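You operate a simulated robot arm through the tools that you are given. There is no shell and no other tool.

Carry out the task below with a simulated robot arm. There is one attempt and no reset: what you move stays moved.

TASK
Clamp the silver metal block in the vice and brush its crust off.
Fine: orange block brush, back where it stood; free the vice after, the block stays on its bed. Set down upright: silver metal block. What is to be rubbed or washed off counts as gone when no trace of it is left.

Only the result counts: the job must be done as asked and must still hold three seconds after the hand-in. Knocking over, shifting, dropping, spilling or breaking anything else fails it.

THE ROBOT
A 6-joint arm with a two-finger parallel gripper, fixed in place. Base frame: the origin is on the floor under the middle of its stand, x ahead of it, y to its left, z up. Lengths are in m, angles in rad, forces in N, time in s.
It reaches about 1.347 m from its shoulder. Its first joint turns from -2.897 to 2.897 rad. Payload 3.91 kg.
The TCP is the grasp point between the finger pads, 0.03 m short of the fingertips. In the tool frame z runs along the fingers and y along their closing line. Largest opening 0.11 m; finger width 0.02, thickness 0.01; the body of the gripper, 0.048 by 0.112 m, starts 0.055 m behind the TCP.
Orientation is that of the tool frame in the base frame, as a unit quaternion [x, y, z, w]. With the fingers straight down and closing along the base's y, the tool's x points along the base's -x, its y along +y and its z along -z.

THE INTERFACE
- The arm moves only by the tool apply_moves. Its arguments are lists of equal length, an entry for each row: "xyz": the shift along the tool's x, y, z in m, a list of three; "delta_rot": the turn, a rotation vector about the tool's x, y, z in rad, a list of three; "jaw": the gripper command, from -1 (shut) to 1 (fully open), values between in proportion. In form: {"xyz": [[tx, ty, tz], ...], "delta_rot": [[wx, wy, wz], ...], "jaw": [jaw, ...]}. A call has 1 to 20 rows; each row shifts and turns the commanded pose from where the row before left it, along the tool's axes as they then stand. Each row takes 0.2 s and may step no farther than 0.05 m and 0.15 rad from the row before; otherwise, or with a gripper value out of range, the whole call is refused. Where a pose cannot be reached the arm comes as near as it can. A force on the tool above 50 N (or 10 N above the force at the start of the call, whichever is more), or a blocked arm, ends the call early, and 0.2 s more pass. The fingers move at their own pace (about 0.108 m/s each) and stop on an object; they squeeze with about 25 N. The grip force told is the motor's: it shows also when the fingers shut on nothing. Time passes only in rows, and 0.2 s behind the last, so rows that do not move let the fingers close. It gives the time, the measured TCP pose, the force on the tool (base axes), the opening and the grip force at its end, in the units of the frame above (readings bear some noise), with the torque about the TCP (base axes, N m) and any sound that the robot's microphone picked up.
- Cameras (640 x 400 px; columns grow to the right, rows downward): "scene" is fixed at [0.2211, -0.6496, 1.7122]; the picture's right is [0.78, -0.62, 0.00], its down [-0.35, -0.44, -0.83] and it looks along [0.52, 0.65, -0.56] (base axes); focal length 352 px, centre (320, 200). "wrist" rides on the gripper at [0.072, 0.017, -0.103] in the tool frame; the picture's right is [-0.23, 0.97, 0.00], its down [-0.76, -0.18, -0.62] and it looks along [-0.61, -0.14, 0.78] (tool axes); focal length 222 px, centre (320, 200). There is no depth. A picture from a camera that has moved, and an enlarged one, comes with that camera's place and axes in the base frame and with its lens.
- grab_frame(camera): a new picture of that camera. The clock stands still meanwhile.
- enlarge(camera, box): a new picture of the part [left, top, right, bottom] of that camera's present view, enlarged. The clock stands still meanwhile.
- finish_job(): hands the job in; it is judged then, once.

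Nothing tells you positions but the pictures and the camera data. Unless the task says otherwise, let go and move clear before handing in.

The tools are called after "Emit:" as a command line: name --argument value ..., lists and objects as JSON in quotes. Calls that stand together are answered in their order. apply_moves: Moves the arm, as the interface text tells. Its arguments: {"type":"object","properties":{"xyz":{"type":"array","items":{"type":"array","items":{"type":"number"}}},"delta_rot":{"type":"array","items":{"type":"array","items":{"type":"number"}}},"jaw":{"type":"array","items":{"type":"number"}}},"required":["xyz","delta_rot","jaw"]} The other tools are called the same way: grab_frame (camera) takes a picture; enlarge (camera, box) takes an enlarged picture of a part of a camera's view; finish_job () hands the job in.

At the start:

```text
time_s: 0.0
tool_pos: [0.434, 0.4058, 1.2731]
tool_rot: [0.0, 1.0, -0.001, 0.001]
force: [0.2, 0.4, 0.7]
moment: [0.0, 0.02, 0.0]
grip_width: 0.11
grip_force: 0.0
```

scene: 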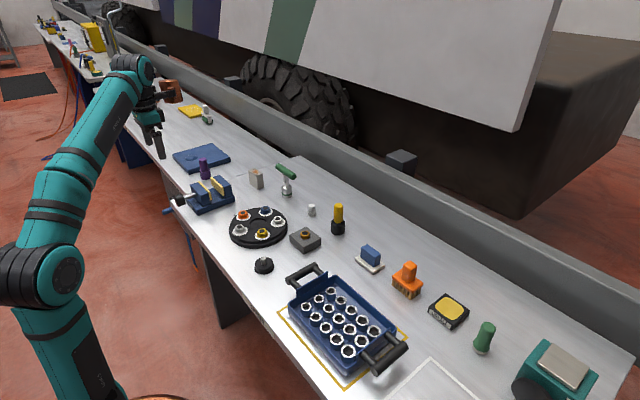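
wrist: 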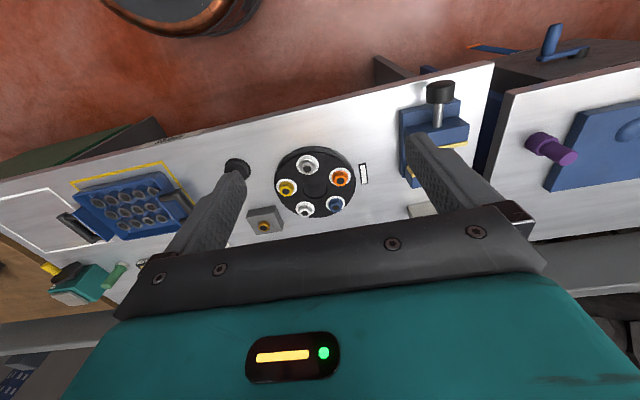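

I see a workbench with a blue vice near (205,195), a small silver/tan block near (256,178), and an orange block brush near (407,280). I'll take closer looks before moving.

Emit:
enlarge --camera "scene" --box '[160, 140, 320, 240]'

Emit:
enlarge --camera "scene" --box '[340, 220, 500, 320]'

Emit:
enlarge --camera "scene" --box '[160, 160, 256, 220]'

Emit:
enlarge --camera "scene" --box '[232, 150, 312, 200]'

```text
4.00 times, centred on (240, 190) of scene
camera zoom: at [0.2211, -0.6496, 1.7122], right [0.78, -0.62, 0.0], down [-0.35, -0.44, -0.83], along [0.52, 0.65, -0.56], focal length 1407 px, centre (640, 240)
```

zoom: 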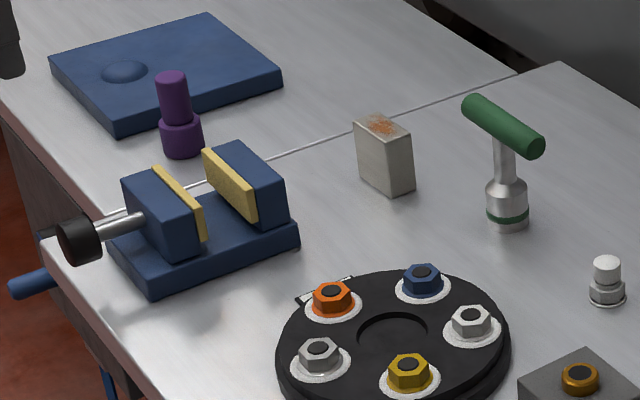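

```text
4.00 times, centred on (420, 270) of scene
camera zoom: at [0.2211, -0.6496, 1.7122], right [0.78, -0.62, 0.0], down [-0.35, -0.44, -0.83], along [0.52, 0.65, -0.56], focal length 1407 px, centre (-80, -80)
```

zoom: 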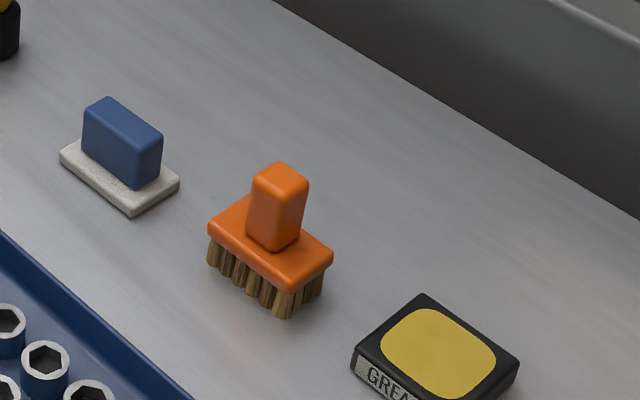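

```text
6.67 times, centred on (208, 190) of scene
camera zoom: at [0.2211, -0.6496, 1.7122], right [0.78, -0.62, 0.0], down [-0.35, -0.44, -0.83], along [0.52, 0.65, -0.56], focal length 2345 px, centre (1067, 267)
```

zoom: 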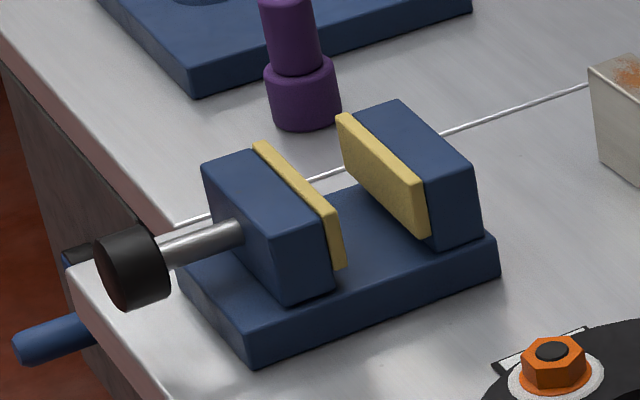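

```text
8.00 times, centred on (272, 175) of scene
camera zoom: at [0.2211, -0.6496, 1.7122], right [0.78, -0.62, 0.0], down [-0.35, -0.44, -0.83], along [0.52, 0.65, -0.56], focal length 2814 px, centre (704, 400)
```

zoom: 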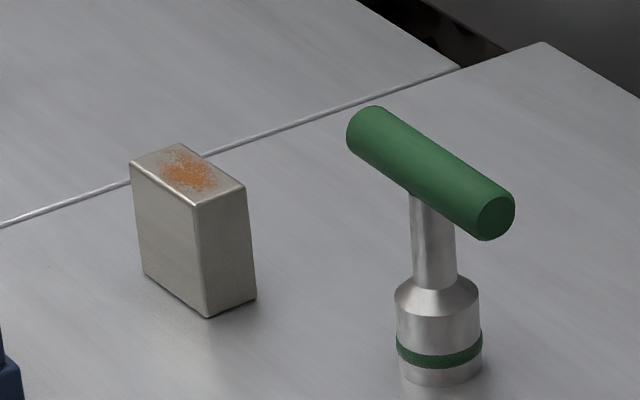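

The silver block with orange crust on its top stands at roughly (0.88, 0.66). The vice is near (0.6, 0.6) with its knob toward the robot, and the orange brush is farther right. I'll move the wrist camera over the vice for a better look.

Emit:
apply_moves --xyz '[[-0.0145, 0.0305, 0.015], [-0.0145, 0.0305, 0.015], [-0.0145, 0.0305, 0.015], [-0.0145, 0.0305, 0.015], [-0.0145, 0.0305, 0.015], [-0.0145, 0.0305, 0.015], [-0.0145, 0.0305, 0.015], [-0.0145, 0.0305, 0.015], [0, 0, 0]]' --delta_rot '[[0, 0, 0], [0, 0, 0], [0, 0, 0], [0, 0, 0], [0, 0, 0], [0, 0, 0], [0, 0, 0], [0, 0, 0], [0, 0, 0]]' --jaw '[1, 1, 1, 1, 1, 1, 1, 1, 1]'

Emit:
grab_frame --camera "wrist"

Emit:
grab_frame --camera "scene"

```text
time_s: 2.0
tool_pos: [0.5501, 0.6501, 1.1521]
tool_rot: [0.0, 1.0, 0.0, 0.0]
force: [0.9, 0.3, -0.7]
moment: [-0.02, 0.01, 0.01]
grip_width: 0.1099
grip_force: 0.1
```

```text
taken
camera wrist: at [0.4779, 0.6678, 1.2562], right [0.23, 0.97, 0.0], down [0.76, -0.18, 0.62], along [0.61, -0.14, -0.78], focal length 222 px, centre (320, 200)
```

wrist: 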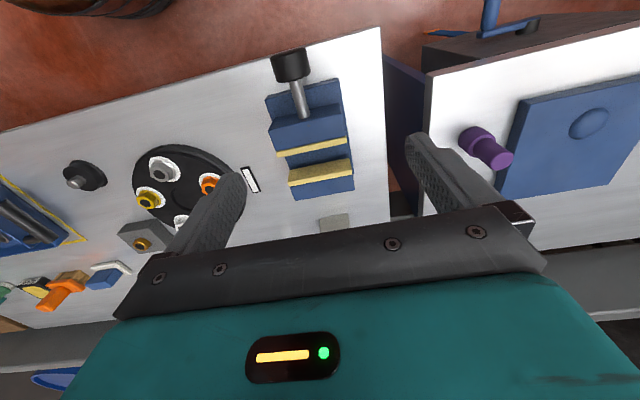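

```text
taken
```

scene: 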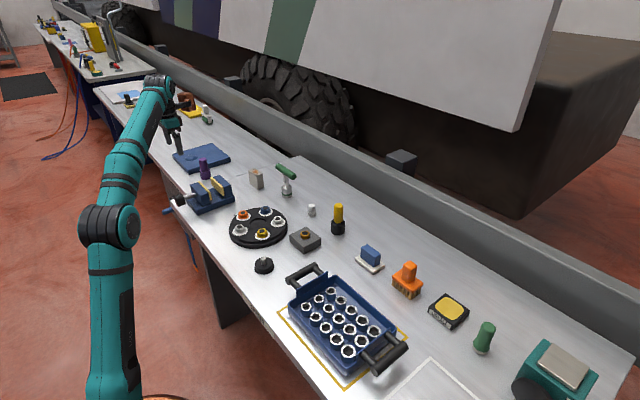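

The vice sits with its screw knob towards the robot at about (0.512, 0.62, 0.917). I'll move forward so the wrist camera looks down on the block and the vice together.

Emit:
apply_moves --xyz '[[-0.04, -0.003, 0.005], [-0.04, -0.003, 0.005], [-0.04, -0.003, 0.005], [-0.04, -0.003, 0.005], [-0.04, -0.003, 0.005], [-0.04, -0.003, 0.005], [-0.04, -0.003, 0.005], [0, 0, 0]]' --delta_rot '[[0, 0, 0], [0, 0, 0], [0, 0, 0], [0, 0, 0], [0, 0, 0], [0, 0, 0], [0, 0, 0], [0, 0, 0]]' --jaw '[1, 1, 1, 1, 1, 1, 1, 1]'

Emit:
grab_frame --camera "wrist"

Emit:
enlarge --camera "wrist" --box '[220, 0, 420, 125]'

```text
time_s: 3.8
tool_pos: [0.7879, 0.599, 1.0798]
tool_rot: [0.0, 1.0, 0.001, 0.002]
force: [0.0, -0.8, 0.3]
moment: [0.01, 0.0, 0.02]
grip_width: 0.1102
grip_force: 0.0
out of reach, approached as far as the arm can: row 4, 5, 6, 7
```

```text
taken
camera wrist: at [0.7133, 0.6169, 1.1828], right [0.23, 0.97, 0.0], down [0.76, -0.18, 0.63], along [0.61, -0.14, -0.78], focal length 222 px, centre (320, 200)
```

wrist: 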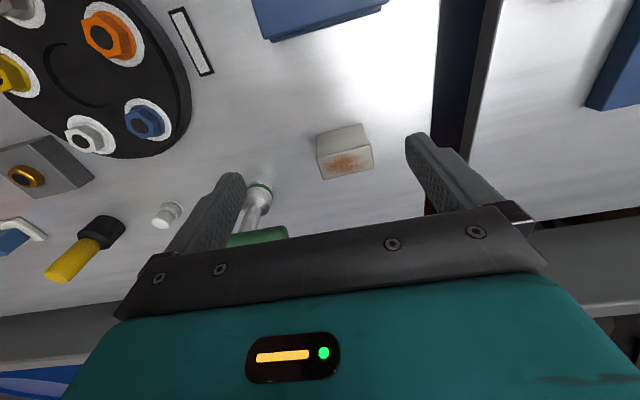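

```text
3.20 times, centred on (320, 62) of wrist
camera zoom: at [0.7133, 0.6169, 1.1828], right [0.23, 0.97, 0.0], down [0.76, -0.18, 0.63], along [0.61, -0.14, -0.78], focal length 711 px, centre (320, 640)
```

zoom: 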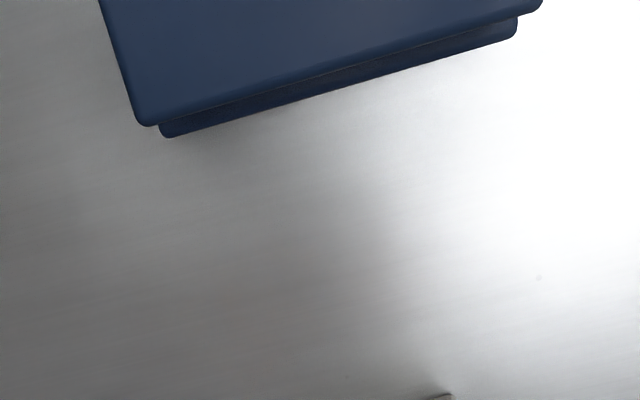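

The block is visible between the fingers with the crust on top. I'll zoom in on it for accurate corners.

Emit:
enlarge --camera "wrist" --box '[280, 100, 408, 180]'

Emit:
grab_frame --camera "scene"

```text
5.00 times, centred on (344, 140) of wrist
camera zoom: at [0.7133, 0.6169, 1.1828], right [0.23, 0.97, 0.0], down [0.76, -0.18, 0.63], along [0.61, -0.14, -0.78], focal length 1111 px, centre (200, 500)
```

zoom: 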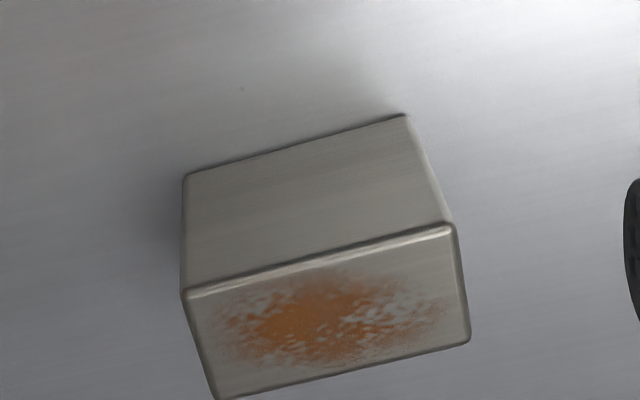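

```text
taken
```

scene: 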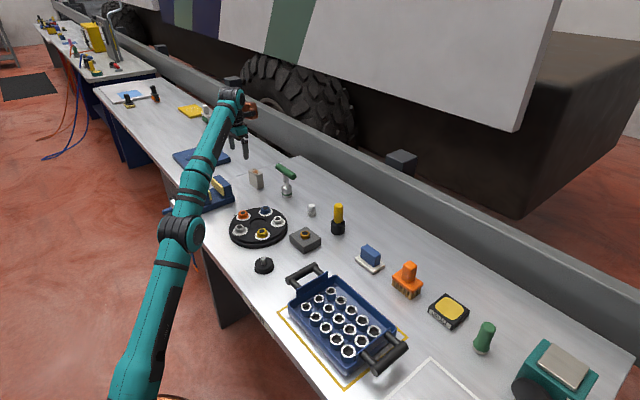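

The block measures about 0.033 × 0.068 × 0.074 m, standing axis-aligned at about (0.86, 0.617) on a table at z≈0.855. Next I'll step back to study the vice from above.

Emit:
apply_moves --xyz '[[0.04, 0.0, 0.0], [0.04, 0.0, 0.0], [0.04, 0.0, 0.0], [0, 0, 0]]' --delta_rot '[[0, 0, 0], [0, 0, 0], [0, 0, 0], [0, 0, 0]]' --jaw '[1, 1, 1, 1]'

Emit:
grab_frame --camera "wrist"

Emit:
enlarge --camera "wrist" --box '[230, 0, 430, 125]'

```text
time_s: 4.8
tool_pos: [0.6669, 0.5971, 1.0829]
tool_rot: [0.0, 1.0, 0.0, 0.001]
force: [-0.7, -0.8, -0.9]
moment: [-0.02, 0.0, 0.01]
grip_width: 0.1101
grip_force: 0.0
```

```text
taken
camera wrist: at [0.5933, 0.6151, 1.1849], right [0.23, 0.97, 0.0], down [0.76, -0.18, 0.62], along [0.61, -0.14, -0.78], focal length 222 px, centre (320, 200)
```

wrist: 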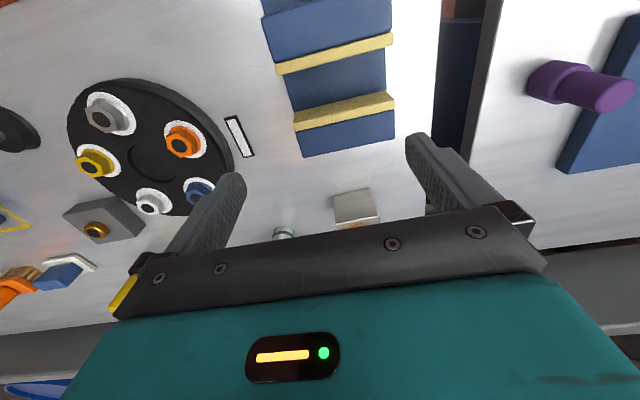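

```text
3.20 times, centred on (330, 62) of wrist
camera zoom: at [0.5933, 0.6151, 1.1849], right [0.23, 0.97, 0.0], down [0.76, -0.18, 0.62], along [0.61, -0.14, -0.78], focal length 711 px, centre (288, 640)
```

zoom: 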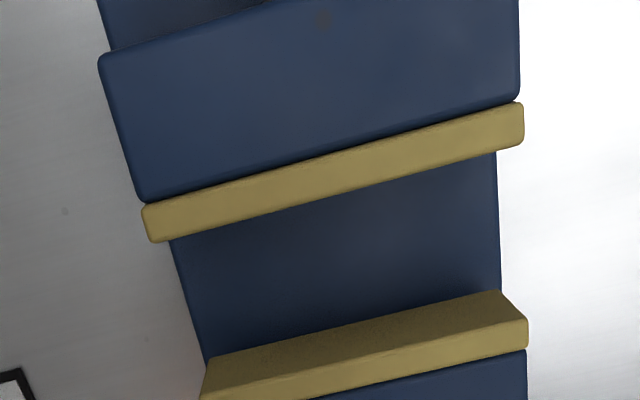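

The jaws face each other along x with plate faces at about x=0.625 and 0.672, top z≈0.94, centre y≈0.62. The block's thin side fits that gap. Now I'll test whether I can reach over the block with the fingers straight down at lower height.

Emit:
apply_moves --xyz '[[0, 0.01, 0.04], [-0.01, 0.01, 0.035], [-0.04, 0, 0], [-0.04, 0, 0], [-0.04, 0, 0], [-0.035, 0, 0], [-0.028, 0, 0], [0, 0, 0]]' --delta_rot '[[0, 0, 0], [0, 0, 0], [0, 0, 0], [0, 0, 0], [0, 0, 0], [0, 0, 0], [0, 0, 0], [0, 0, 0]]' --jaw '[1, 1, 1, 1, 1, 1, 1, 1]'

Emit:
grab_frame --camera "wrist"

Emit:
grab_frame --camera "scene"

```text
time_s: 6.6
tool_pos: [0.8446, 0.611, 1.0009]
tool_rot: [0.0, 1.0, 0.0, 0.0]
force: [-0.3, 0.5, 0.6]
moment: [0.01, 0.0, 0.0]
grip_width: 0.1101
grip_force: 0.1
out of reach, approached as far as the arm can: row 7
```

```text
taken
camera wrist: at [0.7702, 0.6295, 1.1043], right [0.23, 0.97, 0.0], down [0.76, -0.18, 0.62], along [0.61, -0.14, -0.78], focal length 222 px, centre (320, 200)
```

wrist: 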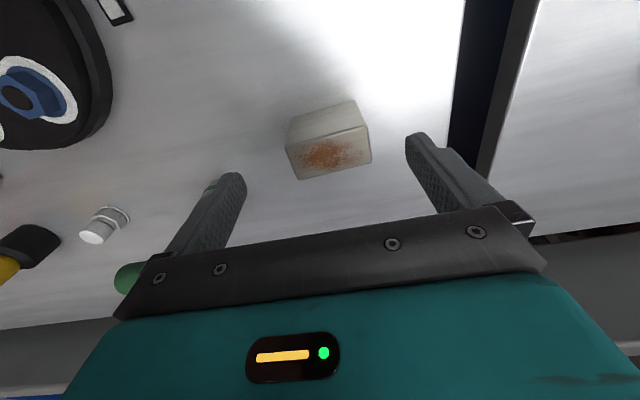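

```text
taken
```

scene: 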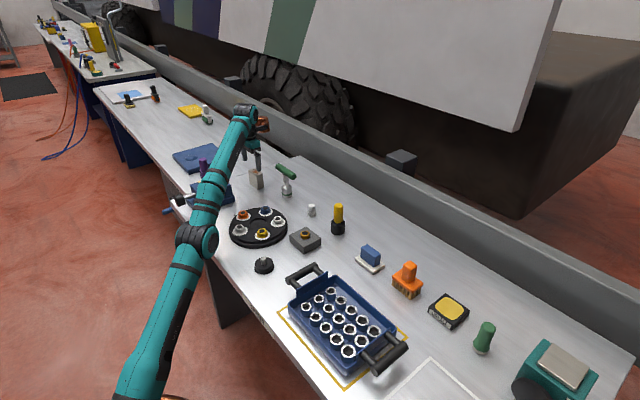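

Straight-down reach is nearly enough here and improves as I go lower. I'll zoom on the block to refine its position and yaw.

Emit:
enlarge --camera "wrist" --box '[264, 90, 392, 190]'

```text
4.00 times, centred on (328, 140) of wrist
camera zoom: at [0.7702, 0.6295, 1.1043], right [0.23, 0.97, 0.0], down [0.76, -0.18, 0.62], along [0.61, -0.14, -0.78], focal length 888 px, centre (288, 440)
```

zoom: 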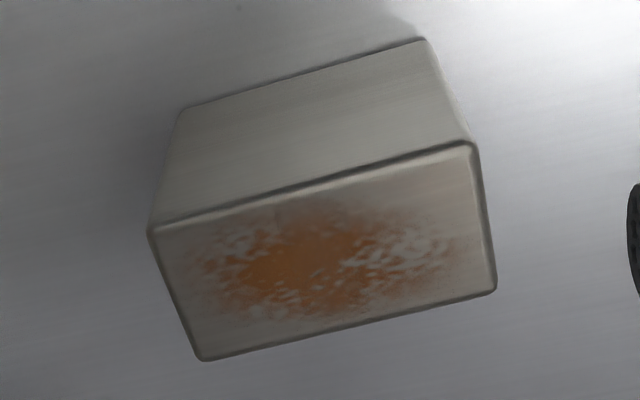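

The block centre is about (0.860, 0.617) with top at z≈0.929 and yaw about 0.04 rad. I'll descend with fingers straddling its long ends, and check before closing.

Emit:
apply_moves --xyz '[[0, 0.0063, 0.03], [-0.008, 0, 0.02], [-0.0076, 0, 0.015], [0, 0, 0]]' --delta_rot '[[0, 0, 0], [0, 0, -0.04], [0, 0, 0], [0, 0, 0]]' --jaw '[1, 1, 1, 1]'

Emit:
grab_frame --camera "wrist"

Emit:
enlarge --camera "scene" --box '[200, 90, 328, 210]'

```text
time_s: 7.6
tool_pos: [0.8579, 0.6178, 0.9352]
tool_rot: [-0.02, 1.0, 0.0, 0.001]
force: [-0.4, -0.5, 1.1]
moment: [-0.02, 0.01, 0.03]
grip_width: 0.1102
grip_force: 0.1
```

```text
taken
camera wrist: at [0.7841, 0.6334, 1.038], right [0.19, 0.98, 0.0], down [0.77, -0.15, 0.62], along [0.61, -0.12, -0.78], focal length 222 px, centre (320, 200)
```

wrist: 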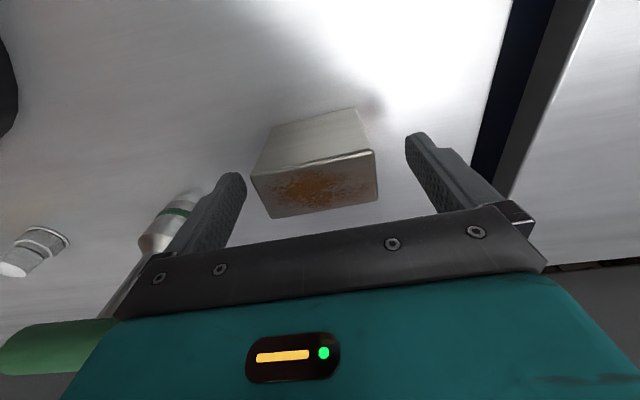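

```text
3.33 times, centred on (264, 150) of scene
camera zoom: at [0.2211, -0.6496, 1.7122], right [0.78, -0.62, 0.0], down [-0.35, -0.44, -0.83], along [0.52, 0.65, -0.56], focal length 1172 px, centre (507, 367)
```

zoom: 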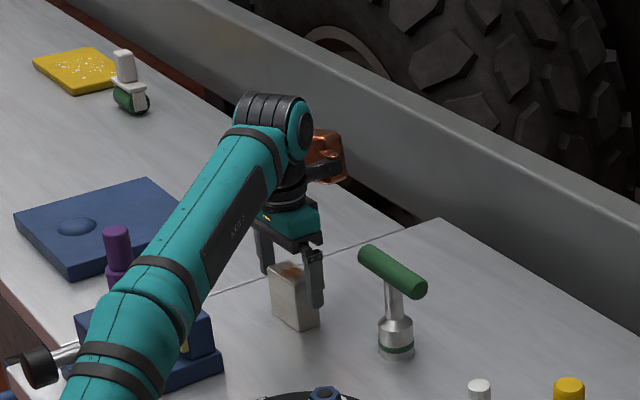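

The block is centred between the fingers. I'll descend to z≈0.912 and close.

Emit:
apply_moves --xyz '[[-0.002, 0, 0.012], [0, 0, 0.011], [0, 0, 0], [0, 0, 0], [0, 0, 0], [0, 0, 0]]' --delta_rot '[[0, 0, 0], [0, 0, 0], [0, 0, 0], [0, 0, 0], [0, 0, 0], [0, 0, 0]]' --jaw '[1, 1, 1, -1, -1, -1]'

Emit:
grab_frame --camera "wrist"

```text
time_s: 9.0
tool_pos: [0.8584, 0.6171, 0.9104]
tool_rot: [-0.02, 1.0, 0.0, 0.002]
force: [1.8, 0.3, 0.6]
moment: [0.07, -0.03, -0.01]
grip_width: 0.0699
grip_force: 24.9
```

```text
taken
camera wrist: at [0.7859, 0.6332, 1.0145], right [0.19, 0.98, 0.0], down [0.77, -0.15, 0.62], along [0.61, -0.12, -0.78], focal length 222 px, centre (320, 200)
```

wrist: 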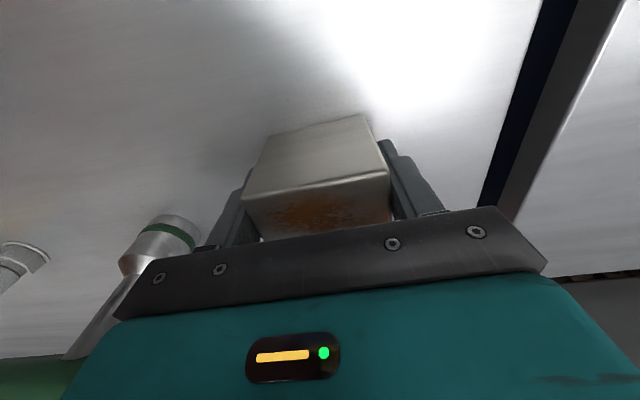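

The block is gripped (70 mm). I'll lift it, bring it over the vice and undo the small yaw.

Emit:
apply_moves --xyz '[[0, 0, -0.015], [0, 0, -0.025], [0.025, 0, -0.025], [0.025, 0, -0.025], [0.025, 0, -0.025], [0.025, 0.001, -0.02], [0.035, 0.001, 0], [0.035, 0, 0], [0.035, 0, 0], [0, 0, 0], [0, 0, 0]]' --delta_rot '[[0, 0, 0], [0, 0, 0], [0, 0, 0.04], [0, 0, 0], [0, 0, 0], [0, 0, 0], [0, 0, 0], [0, 0, 0], [0, 0, 0], [0, 0, 0], [0, 0, 0]]' --jaw '[-1, -1, -1, -1, -1, -1, -1, -1, -1, -1, -1]'

Emit:
grab_frame --camera "wrist"

Emit:
enlarge --camera "scene" --box '[150, 100, 278, 220]'

```text
time_s: 11.4
tool_pos: [0.6536, 0.6188, 1.044]
tool_rot: [-0.001, 1.0, 0.001, 0.001]
force: [0.7, -0.3, -2.4]
moment: [-0.01, 0.02, 0.02]
grip_width: 0.0698
grip_force: 24.5
```

```text
taken
camera wrist: at [0.5802, 0.6359, 1.1476], right [0.23, 0.97, 0.0], down [0.76, -0.18, 0.62], along [0.61, -0.14, -0.78], focal length 222 px, centre (320, 200)
```

wrist: 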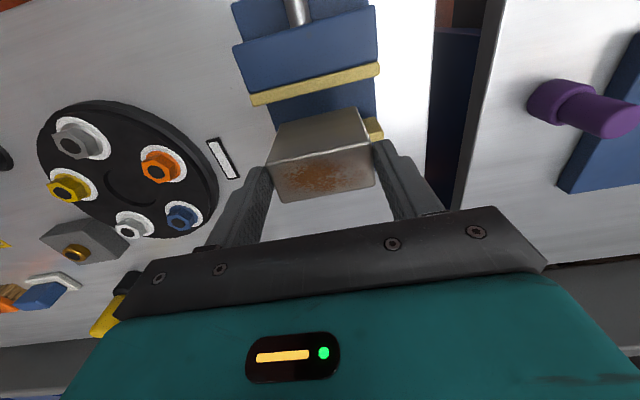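

```text
3.33 times, centred on (214, 160) of scene
camera zoom: at [0.2211, -0.6496, 1.7122], right [0.78, -0.62, 0.0], down [-0.35, -0.44, -0.83], along [0.52, 0.65, -0.56], focal length 1172 px, centre (673, 333)
```

zoom: 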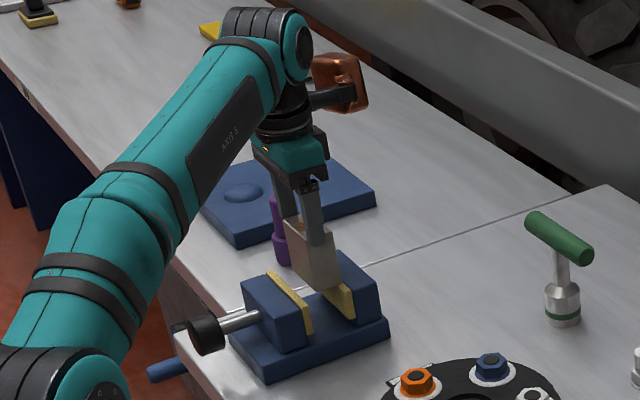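

The block is above the vice gap. I'll zoom in to compare its near face and bottom edge with the jaw plates.

Emit:
enlarge --camera "wrist" --box '[220, 40, 412, 160]'

Emit:
enlarge --camera "scene" --box '[176, 150, 256, 220]'

```text
3.33 times, centred on (316, 100) of wrist
camera zoom: at [0.5802, 0.6359, 1.1476], right [0.23, 0.97, 0.0], down [0.76, -0.18, 0.62], along [0.61, -0.14, -0.78], focal length 740 px, centre (333, 533)
```

zoom: 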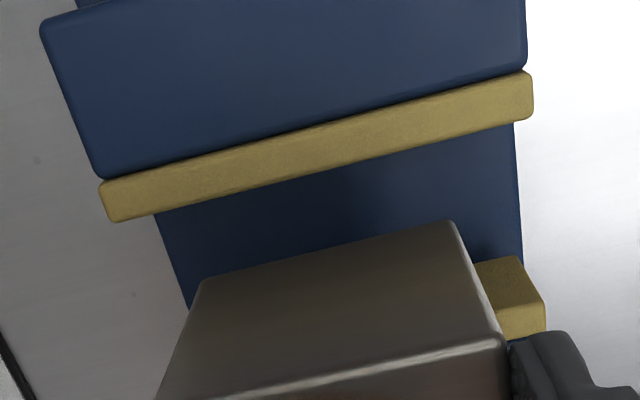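

```text
5.71 times, centred on (216, 185) of scene
camera zoom: at [0.2211, -0.6496, 1.7122], right [0.78, -0.62, 0.0], down [-0.35, -0.44, -0.83], along [0.52, 0.65, -0.56], focal length 2010 px, centre (914, 286)
```

zoom: 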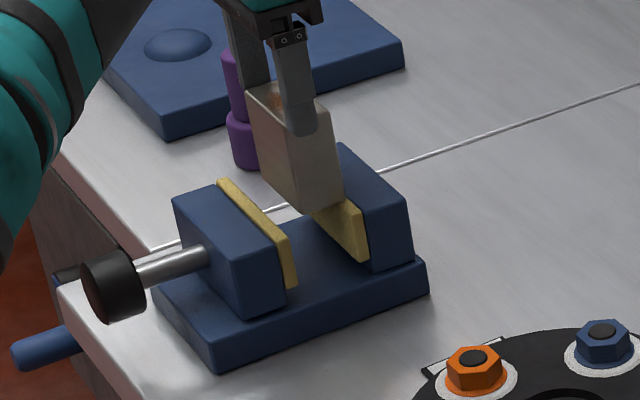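

The block's apparent size shows it has slid down in the grip by about 4 cm, so it hangs by its top edge. Zooming costs no time, so I'll measure carefully before moving again.

Emit:
enlarge --camera "scene" --box '[195, 150, 243, 190]'

Emit:
enlarge --camera "wrist" --box '[240, 90, 440, 215]'

```text
10.00 times, centred on (219, 170) of scene
camera zoom: at [0.2211, -0.6496, 1.7122], right [0.78, -0.62, 0.0], down [-0.35, -0.44, -0.83], along [0.52, 0.65, -0.56], focal length 3517 px, centre (1330, 500)
```

zoom: 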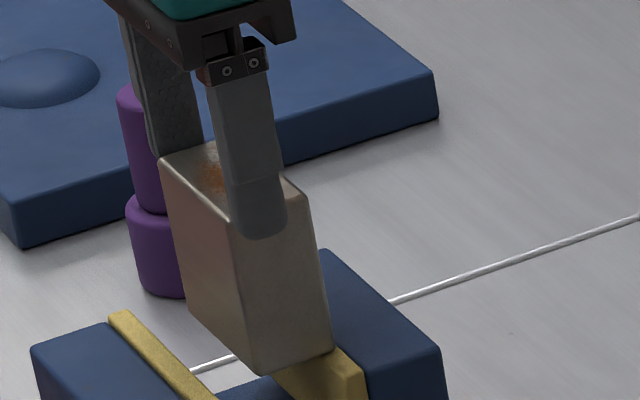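

```text
3.20 times, centred on (340, 152) of wrist
camera zoom: at [0.5802, 0.6359, 1.1476], right [0.23, 0.97, 0.0], down [0.76, -0.18, 0.62], along [0.61, -0.14, -0.78], focal length 711 px, centre (256, 352)
```

zoom: 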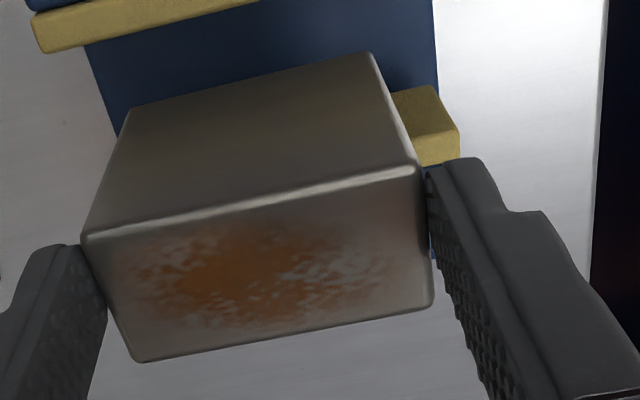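

The block hangs with ~12 mm finger overlap, its bottom at z≈0.945 (just above the jaws) and its centre about 12 mm too far in +x. I'll shift back 12 mm, then lower it straight into the gap promptly.

Emit:
apply_moves --xyz '[[0.0122, 0, 0], [0, 0, 0.02], [0, 0, 0.018]]' --delta_rot '[[0, 0, 0], [0, 0, 0], [0, 0, 0]]' --jaw '[-1, -1, -1]'

Emit:
enlarge --camera "wrist" --box '[220, 40, 412, 160]'

Emit:
enlarge --camera "scene" --box '[190, 150, 246, 200]'

```text
time_s: 12.2
tool_pos: [0.6404, 0.6196, 1.0088]
tool_rot: [0.001, 1.0, 0.0, 0.001]
force: [-0.9, -0.2, -2.3]
moment: [0.0, 0.02, -0.04]
grip_width: 0.0696
grip_force: 24.8
```

```text
3.33 times, centred on (316, 100) of wrist
camera zoom: at [0.5681, 0.6371, 1.1104], right [0.23, 0.97, 0.0], down [0.76, -0.18, 0.62], along [0.61, -0.14, -0.78], focal length 740 px, centre (333, 533)
```

zoom: 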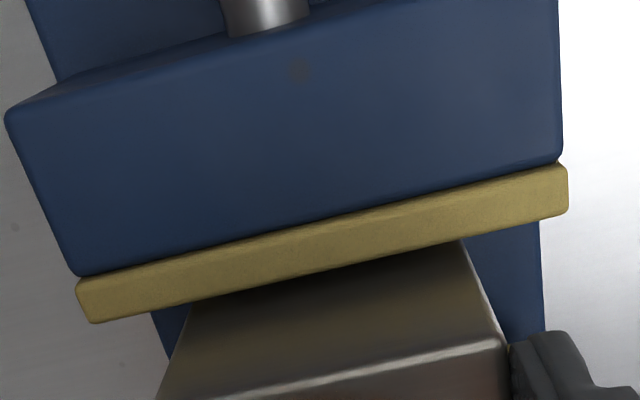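

```text
8.00 times, centred on (218, 175) of scene
camera zoom: at [0.2211, -0.6496, 1.7122], right [0.78, -0.62, 0.0], down [-0.35, -0.44, -0.83], along [0.52, 0.65, -0.56], focal length 2814 px, centre (1136, 400)
```

zoom: 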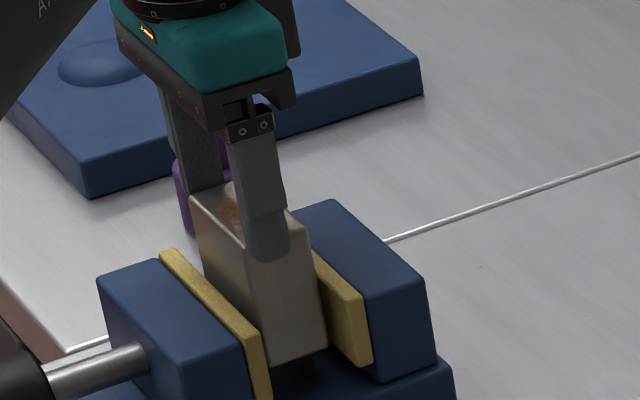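

The slip has stopped and the block is between the jaws. I'll lower further in small steps toward the bed.

Emit:
apply_moves --xyz '[[0, 0, 0.01], [0, 0, 0.006], [0, 0, 0.003], [0, 0, 0]]' --delta_rot '[[0, 0, 0], [0, 0, 0], [0, 0, 0], [0, 0, 0]]' --jaw '[-1, -1, -1, -1]'

Emit:
enlarge --camera "scene" --box '[190, 150, 246, 200]'

Emit:
grab_frame --camera "wrist"

```text
time_s: 13.2
tool_pos: [0.6406, 0.619, 0.9877]
tool_rot: [-0.001, 1.0, 0.0, 0.0]
force: [0.4, -0.9, -3.0]
moment: [0.0, 0.03, 0.02]
grip_width: 0.0695
grip_force: 24.8
```

```text
8.00 times, centred on (218, 175) of scene
camera zoom: at [0.2211, -0.6496, 1.7122], right [0.78, -0.62, 0.0], down [-0.35, -0.44, -0.83], along [0.52, 0.65, -0.56], focal length 2814 px, centre (1136, 400)
```

zoom: 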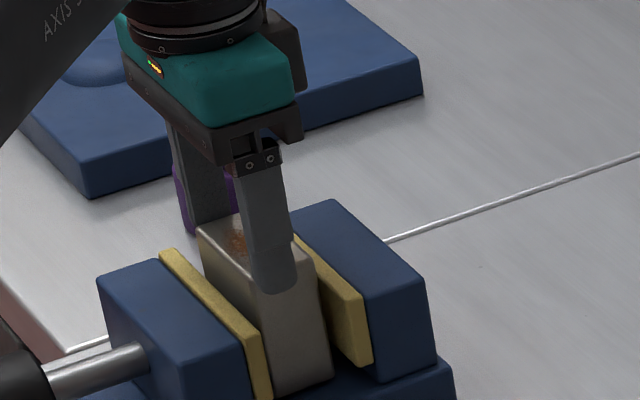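

```text
taken
camera wrist: at [0.5682, 0.6369, 1.0916], right [0.23, 0.97, 0.0], down [0.76, -0.18, 0.62], along [0.61, -0.14, -0.78], focal length 222 px, centre (320, 200)
```

wrist: 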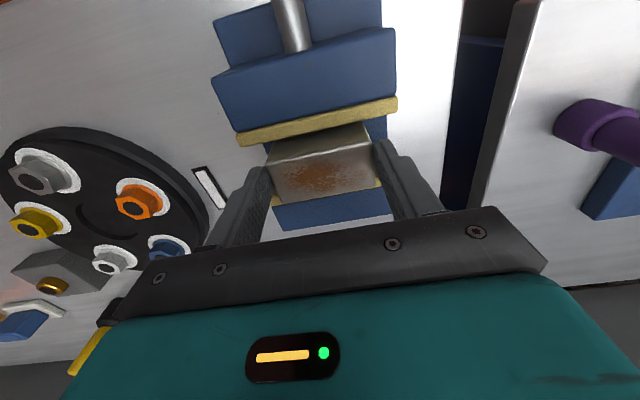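

Still hanging freely. I'll creep down in small steps until the bed takes the load.

Emit:
apply_moves --xyz '[[0, 0, 0.003], [0, 0, 0.002], [0, 0, 0]]' --delta_rot '[[0, 0, 0], [0, 0, 0], [0, 0, 0]]' --jaw '[-1, -1, -1]'

Emit:
enlarge --camera "scene" --box '[190, 150, 246, 200]'

```text
time_s: 14.0
tool_pos: [0.6413, 0.6191, 0.9853]
tool_rot: [0.0, 1.0, 0.0, 0.001]
force: [-0.6, -0.2, 16.6]
moment: [-0.04, -0.03, 0.02]
grip_width: 0.07
grip_force: 25.0
```

```text
8.00 times, centred on (218, 175) of scene
camera zoom: at [0.2211, -0.6496, 1.7122], right [0.78, -0.62, 0.0], down [-0.35, -0.44, -0.83], along [0.52, 0.65, -0.56], focal length 2814 px, centre (1136, 400)
```

zoom: 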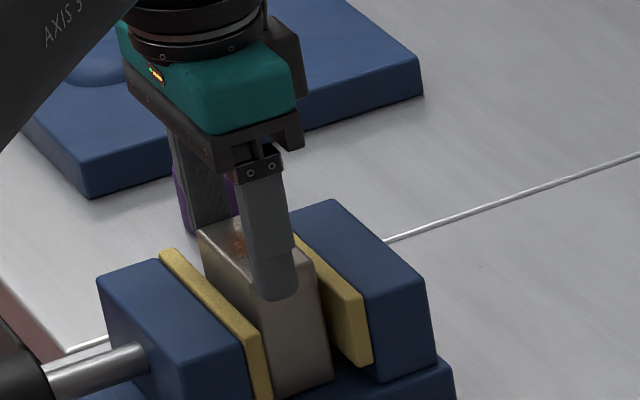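

The bed now carries the block. I'll ease the load, open, and rise clear to look.

Emit:
apply_moves --xyz '[[0, 0, -0.0015], [0, 0, 0], [0, 0, 0], [0, 0, 0], [0, 0, -0.03], [0, 0, -0.04], [0, 0, -0.04], [0, 0, 0]]' --delta_rot '[[0, 0, 0], [0, 0, 0], [0, 0, 0], [0, 0, 0], [0, 0, 0], [0, 0, 0], [0, 0, 0], [0, 0, 0]]' --jaw '[-1, 0.2, 0.6, 1, 1, 1, 1, 1]'

Emit:
grab_frame --camera "wrist"

Emit:
enlarge --camera "scene" --box '[160, 150, 256, 225]'

```text
time_s: 15.8
tool_pos: [0.6396, 0.6182, 1.0937]
tool_rot: [0.0, 1.0, -0.001, 0.001]
force: [0.6, 0.3, 0.5]
moment: [-0.01, 0.01, -0.01]
grip_width: 0.11
grip_force: 0.0
```

```text
taken
camera wrist: at [0.5664, 0.6369, 1.1971], right [0.23, 0.97, 0.0], down [0.76, -0.18, 0.62], along [0.61, -0.14, -0.78], focal length 222 px, centre (320, 200)
```

wrist: 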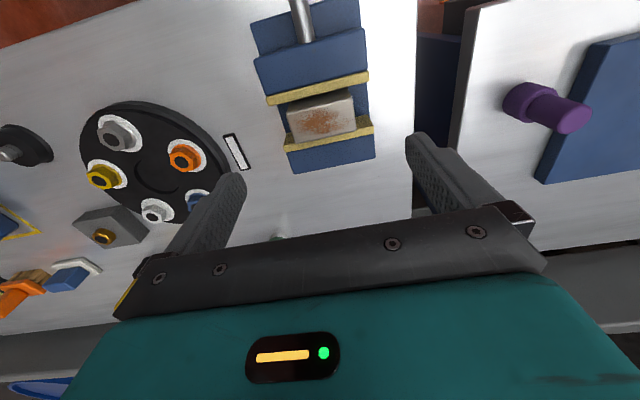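

```text
5.33 times, centred on (208, 188) of scene
camera zoom: at [0.2211, -0.6496, 1.7122], right [0.78, -0.62, 0.0], down [-0.35, -0.44, -0.83], along [0.52, 0.65, -0.56], focal length 1876 px, centre (917, 267)
```

zoom: 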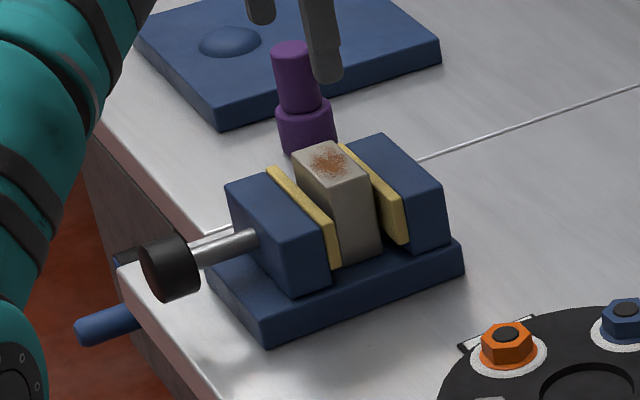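

The block stands squarely in the vice gap. To clamp it I need to work the black knob at the robot side, so I'll back off in −x, then tilt the gripper to point along +x.

Emit:
apply_moves --xyz '[[0.044, 0, -0.002], [0.044, 0, -0.002], [0.044, 0, -0.002], [0.044, 0, 0], [0.044, 0, 0], [0, 0, 0], [0, 0, 0], [0, 0, 0], [0, 0, 0], [0, 0, 0]]' --delta_rot '[[0, 0, 0], [0, 0, 0], [0, 0, 0], [0, 0, 0], [0, 0, 0], [0, -0.14, 0], [0, -0.14, 0], [0, -0.14, 0], [0, -0.14, 0], [0, 0, 0]]' --jaw '[1, 1, 1, 1, 1, 1, 1, 1, 1, 1]'

Emit:
grab_frame --camera "wrist"

Emit:
grab_frame --camera "scene"

```text
time_s: 18.0
tool_pos: [0.4217, 0.6206, 1.1009]
tool_rot: [0.0, 0.961, 0.0, 0.277]
force: [0.6, -0.5, -1.1]
moment: [0.0, 0.0, -0.01]
grip_width: 0.1099
grip_force: 0.1
```

```text
taken
camera wrist: at [0.3042, 0.6373, 1.1488], right [0.19, 0.97, 0.12], down [0.31, -0.18, 0.93], along [0.93, -0.14, -0.34], focal length 222 px, centre (320, 200)
```

wrist: 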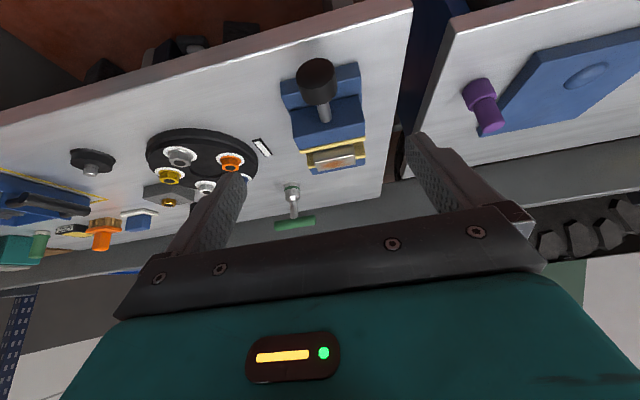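

```text
taken
```

scene: 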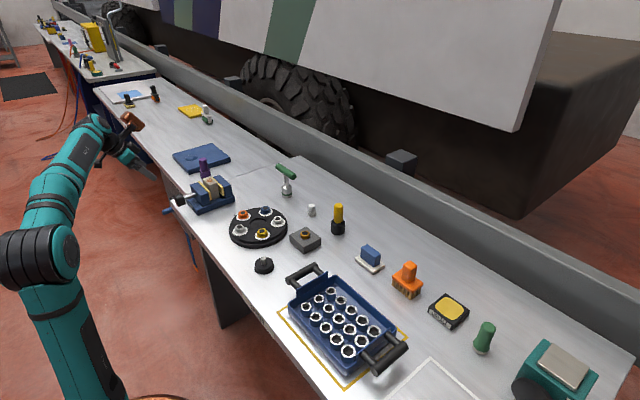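

Tilting works. I'll zoom on the knob to see its shape.

Emit:
enlarge --camera "wrist" --box '[260, 40, 388, 180]'

Emit:
enlarge --camera "scene" --box '[160, 165, 240, 225]'

```text
2.86 times, centred on (324, 110) of wrist
camera zoom: at [0.3042, 0.6373, 1.1488], right [0.19, 0.97, 0.12], down [0.31, -0.18, 0.93], along [0.93, -0.14, -0.34], focal length 635 px, centre (309, 457)
```

zoom: 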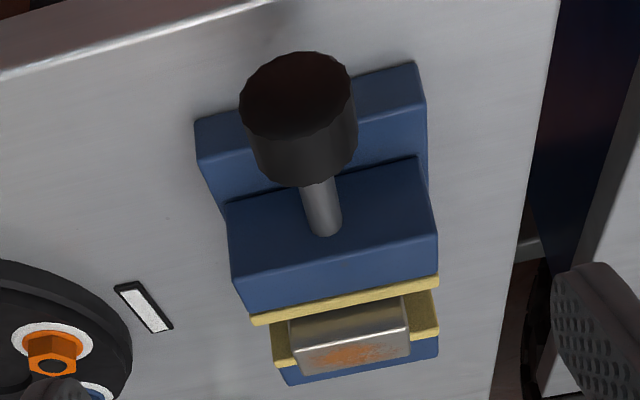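

```text
6.67 times, centred on (200, 195) of scene
camera zoom: at [0.2211, -0.6496, 1.7122], right [0.78, -0.62, 0.0], down [-0.35, -0.44, -0.83], along [0.52, 0.65, -0.56], focal length 2345 px, centre (1120, 233)
```

zoom: 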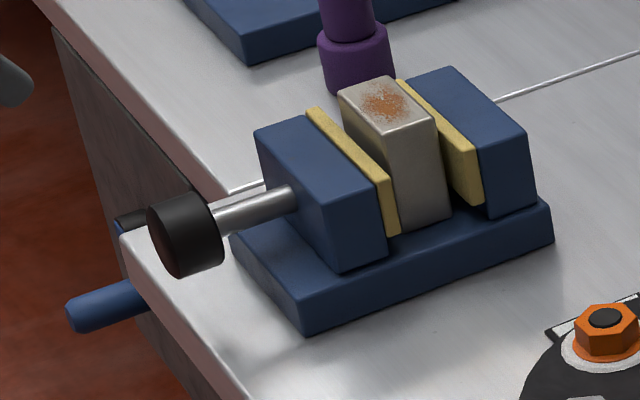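

The knob is a black cylinder about 47 mm across, its face at x≈0.503 and centre line at y≈0.621, z≈0.918. I'll finish tilting to horizontal at this safe spot.

Emit:
apply_moves --xyz '[[0, 0, 0], [0, 0, 0], [0, 0, 0], [0, 0, 0], [0, 0, 0], [0, 0, 0], [0, 0, 0], [0, 0, 0]]' --delta_rot '[[0, -0.1444, 0], [0, -0.1444, 0], [0, -0.1444, 0], [0, -0.1444, 0], [0, -0.1444, 0], [0, -0.1444, 0], [0, -0.1444, 0], [0, 0, 0]]' --jaw '[1, 1, 1, 1, 1, 1, 1, 1]'

Emit:
grab_frame --camera "scene"

Emit:
grab_frame --camera "wrist"

```text
time_s: 19.8
tool_pos: [0.4207, 0.6191, 1.1011]
tool_rot: [0.0, 0.706, 0.0, 0.708]
force: [-0.8, -0.4, 0.6]
moment: [0.01, -0.02, 0.02]
grip_width: 0.11
grip_force: 0.1
```

```text
taken
```

scene: 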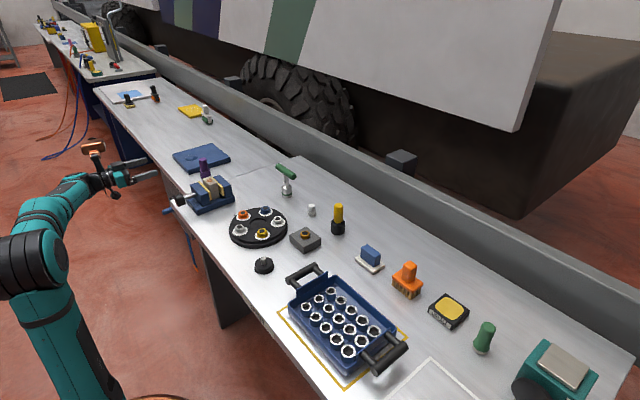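

```text
taken
camera wrist: at [0.3171, 0.6371, 1.0277], right [0.0, 0.97, 0.23], down [-0.62, -0.18, 0.76], along [0.78, -0.14, 0.61], focal length 222 px, centre (320, 200)
```

wrist: 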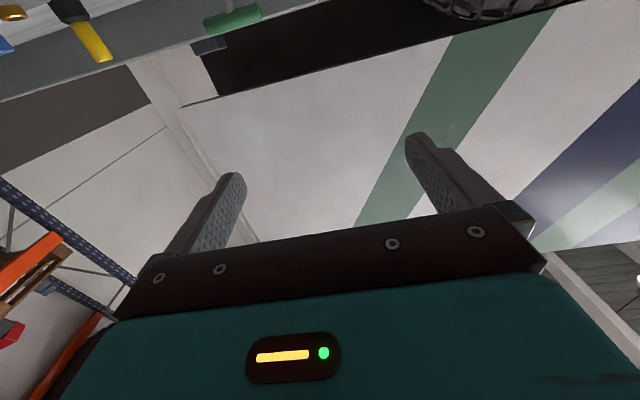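

The gripper points along +x now. I'll roll the tool backward half a turn, which puts the camera on top and gives spare range for clockwise turning.

Emit:
apply_moves --xyz '[[0, 0, 0], [0, 0, 0], [0, 0, 0], [0, 0, 0], [0, 0, 0], [0, 0, 0], [0, 0, 0], [0, 0, 0], [0, 0, 0], [0, 0, 0], [0, 0, 0], [0, 0, 0], [0, 0, 0], [0, 0, 0], [0, 0, 0], [0, 0, 0], [0, 0, 0], [0, 0, 0], [0, 0, 0], [0, 0, 0]]' --delta_rot '[[0, 0, -0.15], [0, 0, -0.15], [0, 0, -0.15], [0, 0, -0.15], [0, 0, -0.15], [0, 0, -0.15], [0, 0, -0.15], [0, 0, -0.15], [0, 0, -0.15], [0, 0, -0.15], [0, 0, -0.15], [0, 0, -0.15], [0, 0, -0.15], [0, 0, -0.15], [0, 0, -0.15], [0, 0, -0.15], [0, 0, -0.15], [0, 0, -0.15], [0, 0, -0.15], [0, 0, -0.15]]' --jaw '[1, 1, 1, 1, 1, 1, 1, 1, 1, 1, 1, 1, 1, 1, 1, 1, 1, 1, 1, 1]'

Emit:
grab_frame --camera "wrist"

Emit:
grab_frame --camera "scene"

```text
time_s: 24.0
tool_pos: [0.4208, 0.6189, 1.1007]
tool_rot: [0.705, -0.05, 0.706, -0.049]
force: [-0.3, -0.2, -0.3]
moment: [-0.01, 0.01, -0.02]
grip_width: 0.1099
grip_force: 0.2
```

```text
taken
camera wrist: at [0.317, 0.5933, 1.1694], right [0.0, -0.93, -0.36], down [-0.62, 0.28, -0.73], along [0.78, 0.23, -0.58], focal length 222 px, centre (320, 200)
```

wrist: 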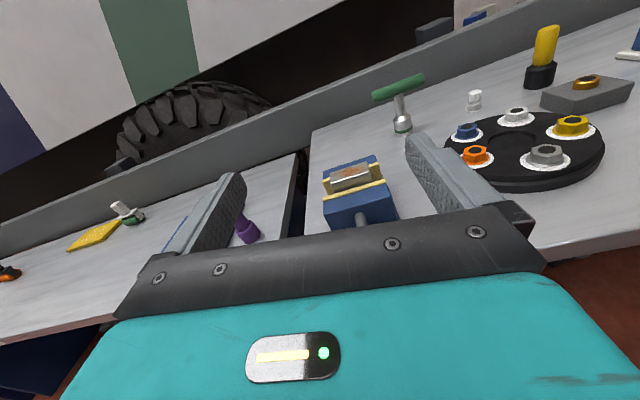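

```text
taken
```

scene: 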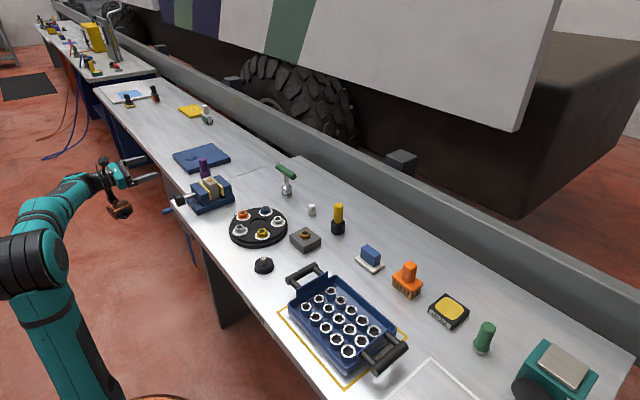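

The full roll range works with nothing in the way. I'll finish the roll, descend to the knob's axis height in front of it, and look again.

Emit:
apply_moves --xyz '[[0, 0, 0], [-0.045, -0.001, 0], [-0.046, -0.001, 0], [-0.046, 0, 0], [-0.0455, 0, 0], [0, 0, 0]]' --delta_rot '[[0, 0, -0.1416], [0, 0, 0], [0, 0, 0], [0, 0, 0], [0, 0, 0], [0, 0, 0]]' --jaw '[1, 1, 1, 1, 1, 1]'

Emit:
grab_frame --camera "wrist"

Emit:
enlarge --camera "scene" --box '[90, 120, 250, 245]'

```text
time_s: 25.4
tool_pos: [0.4212, 0.6223, 0.9183]
tool_rot: [0.707, -0.001, 0.707, -0.001]
force: [-0.1, -0.1, 1.2]
moment: [-0.01, -0.01, 0.02]
grip_width: 0.1101
grip_force: 0.1
```

```text
taken
camera wrist: at [0.3172, 0.6046, 0.9904], right [0.0, -0.97, -0.23], down [-0.62, 0.18, -0.76], along [0.78, 0.14, -0.61], focal length 222 px, centre (320, 200)
```

wrist: 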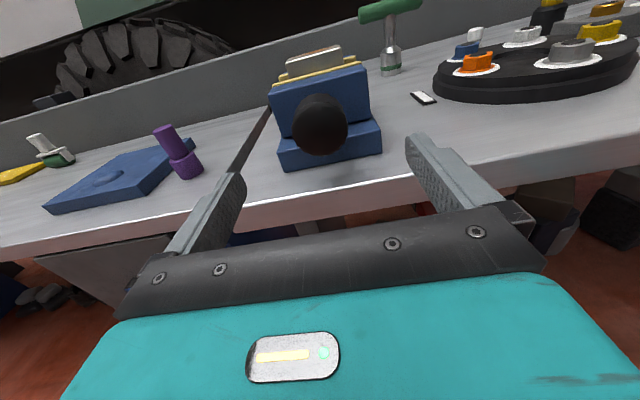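

```text
3.20 times, centred on (170, 182) of scene
camera zoom: at [0.2211, -0.6496, 1.7122], right [0.78, -0.62, 0.0], down [-0.35, -0.44, -0.83], along [0.52, 0.65, -0.56], focal length 1126 px, centre (800, 256)
```

zoom: 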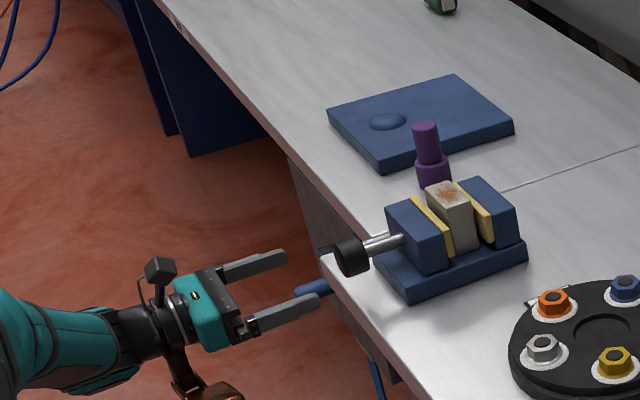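

The gripper is in line with the knob. I'll zoom in to check the exact alignment.

Emit:
enlarge --camera "wrist" --box '[256, 40, 400, 180]'

```text
2.86 times, centred on (328, 110) of wrist
camera zoom: at [0.3172, 0.6046, 0.9904], right [0.0, -0.97, -0.23], down [-0.62, 0.18, -0.76], along [0.78, 0.14, -0.61], focal length 635 px, centre (297, 457)
```

zoom: 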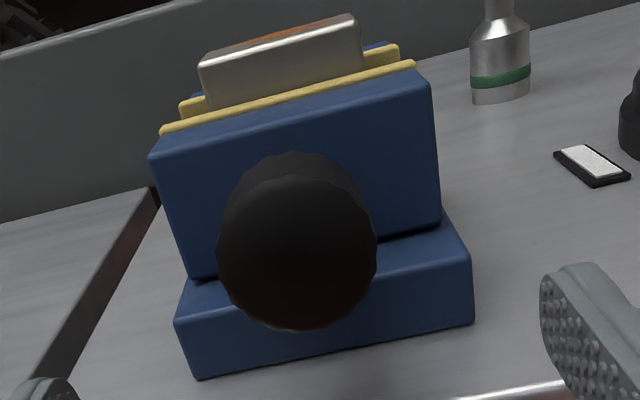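

The knob axis is at about y=0.621, z=0.920. I'll advance over it and close the fingers on its sides.

Emit:
apply_moves --xyz '[[0.0017, 0.001, 0.03], [0, 0, 0.03], [0, 0, 0.032], [0, 0, 0], [0, 0, 0], [0, 0, 0], [0, 0, 0]]' --delta_rot '[[0, 0, 0], [0, 0, 0], [0, 0, 0], [0, 0, 0], [0, 0, 0], [0, 0, 0], [0, 0, 0]]' --jaw '[1, 1, 1, 1, -1, -1, -1]'

Emit:
grab_frame --camera "wrist"

Emit:
enlarge --camera "scene" --box '[140, 150, 252, 225]'

```text
time_s: 27.0
tool_pos: [0.5133, 0.6201, 0.9197]
tool_rot: [0.707, -0.001, 0.707, -0.001]
force: [-3.7, -17.2, -4.6]
moment: [0.02, -0.2, 0.23]
grip_width: 0.0478
grip_force: 45.2
```

```text
taken
camera wrist: at [0.409, 0.6041, 0.9927], right [0.0, -0.97, -0.23], down [-0.62, 0.18, -0.76], along [0.78, 0.14, -0.61], focal length 222 px, centre (320, 200)
```

wrist: 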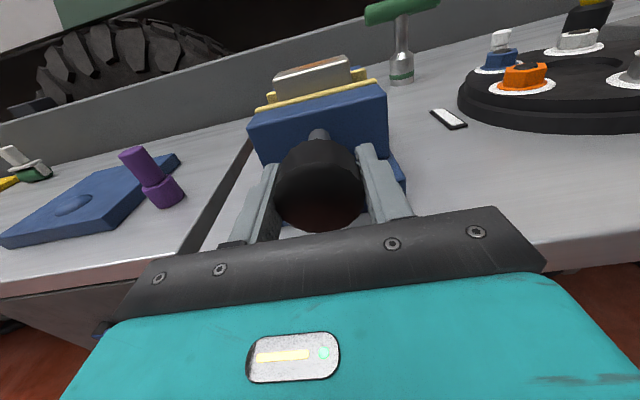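

```text
5.33 times, centred on (196, 188) of scene
camera zoom: at [0.2211, -0.6496, 1.7122], right [0.78, -0.62, 0.0], down [-0.35, -0.44, -0.83], along [0.52, 0.65, -0.56], focal length 1876 px, centre (981, 267)
```

zoom: 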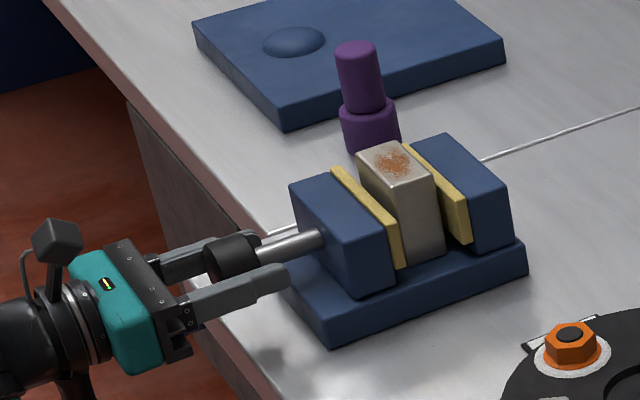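

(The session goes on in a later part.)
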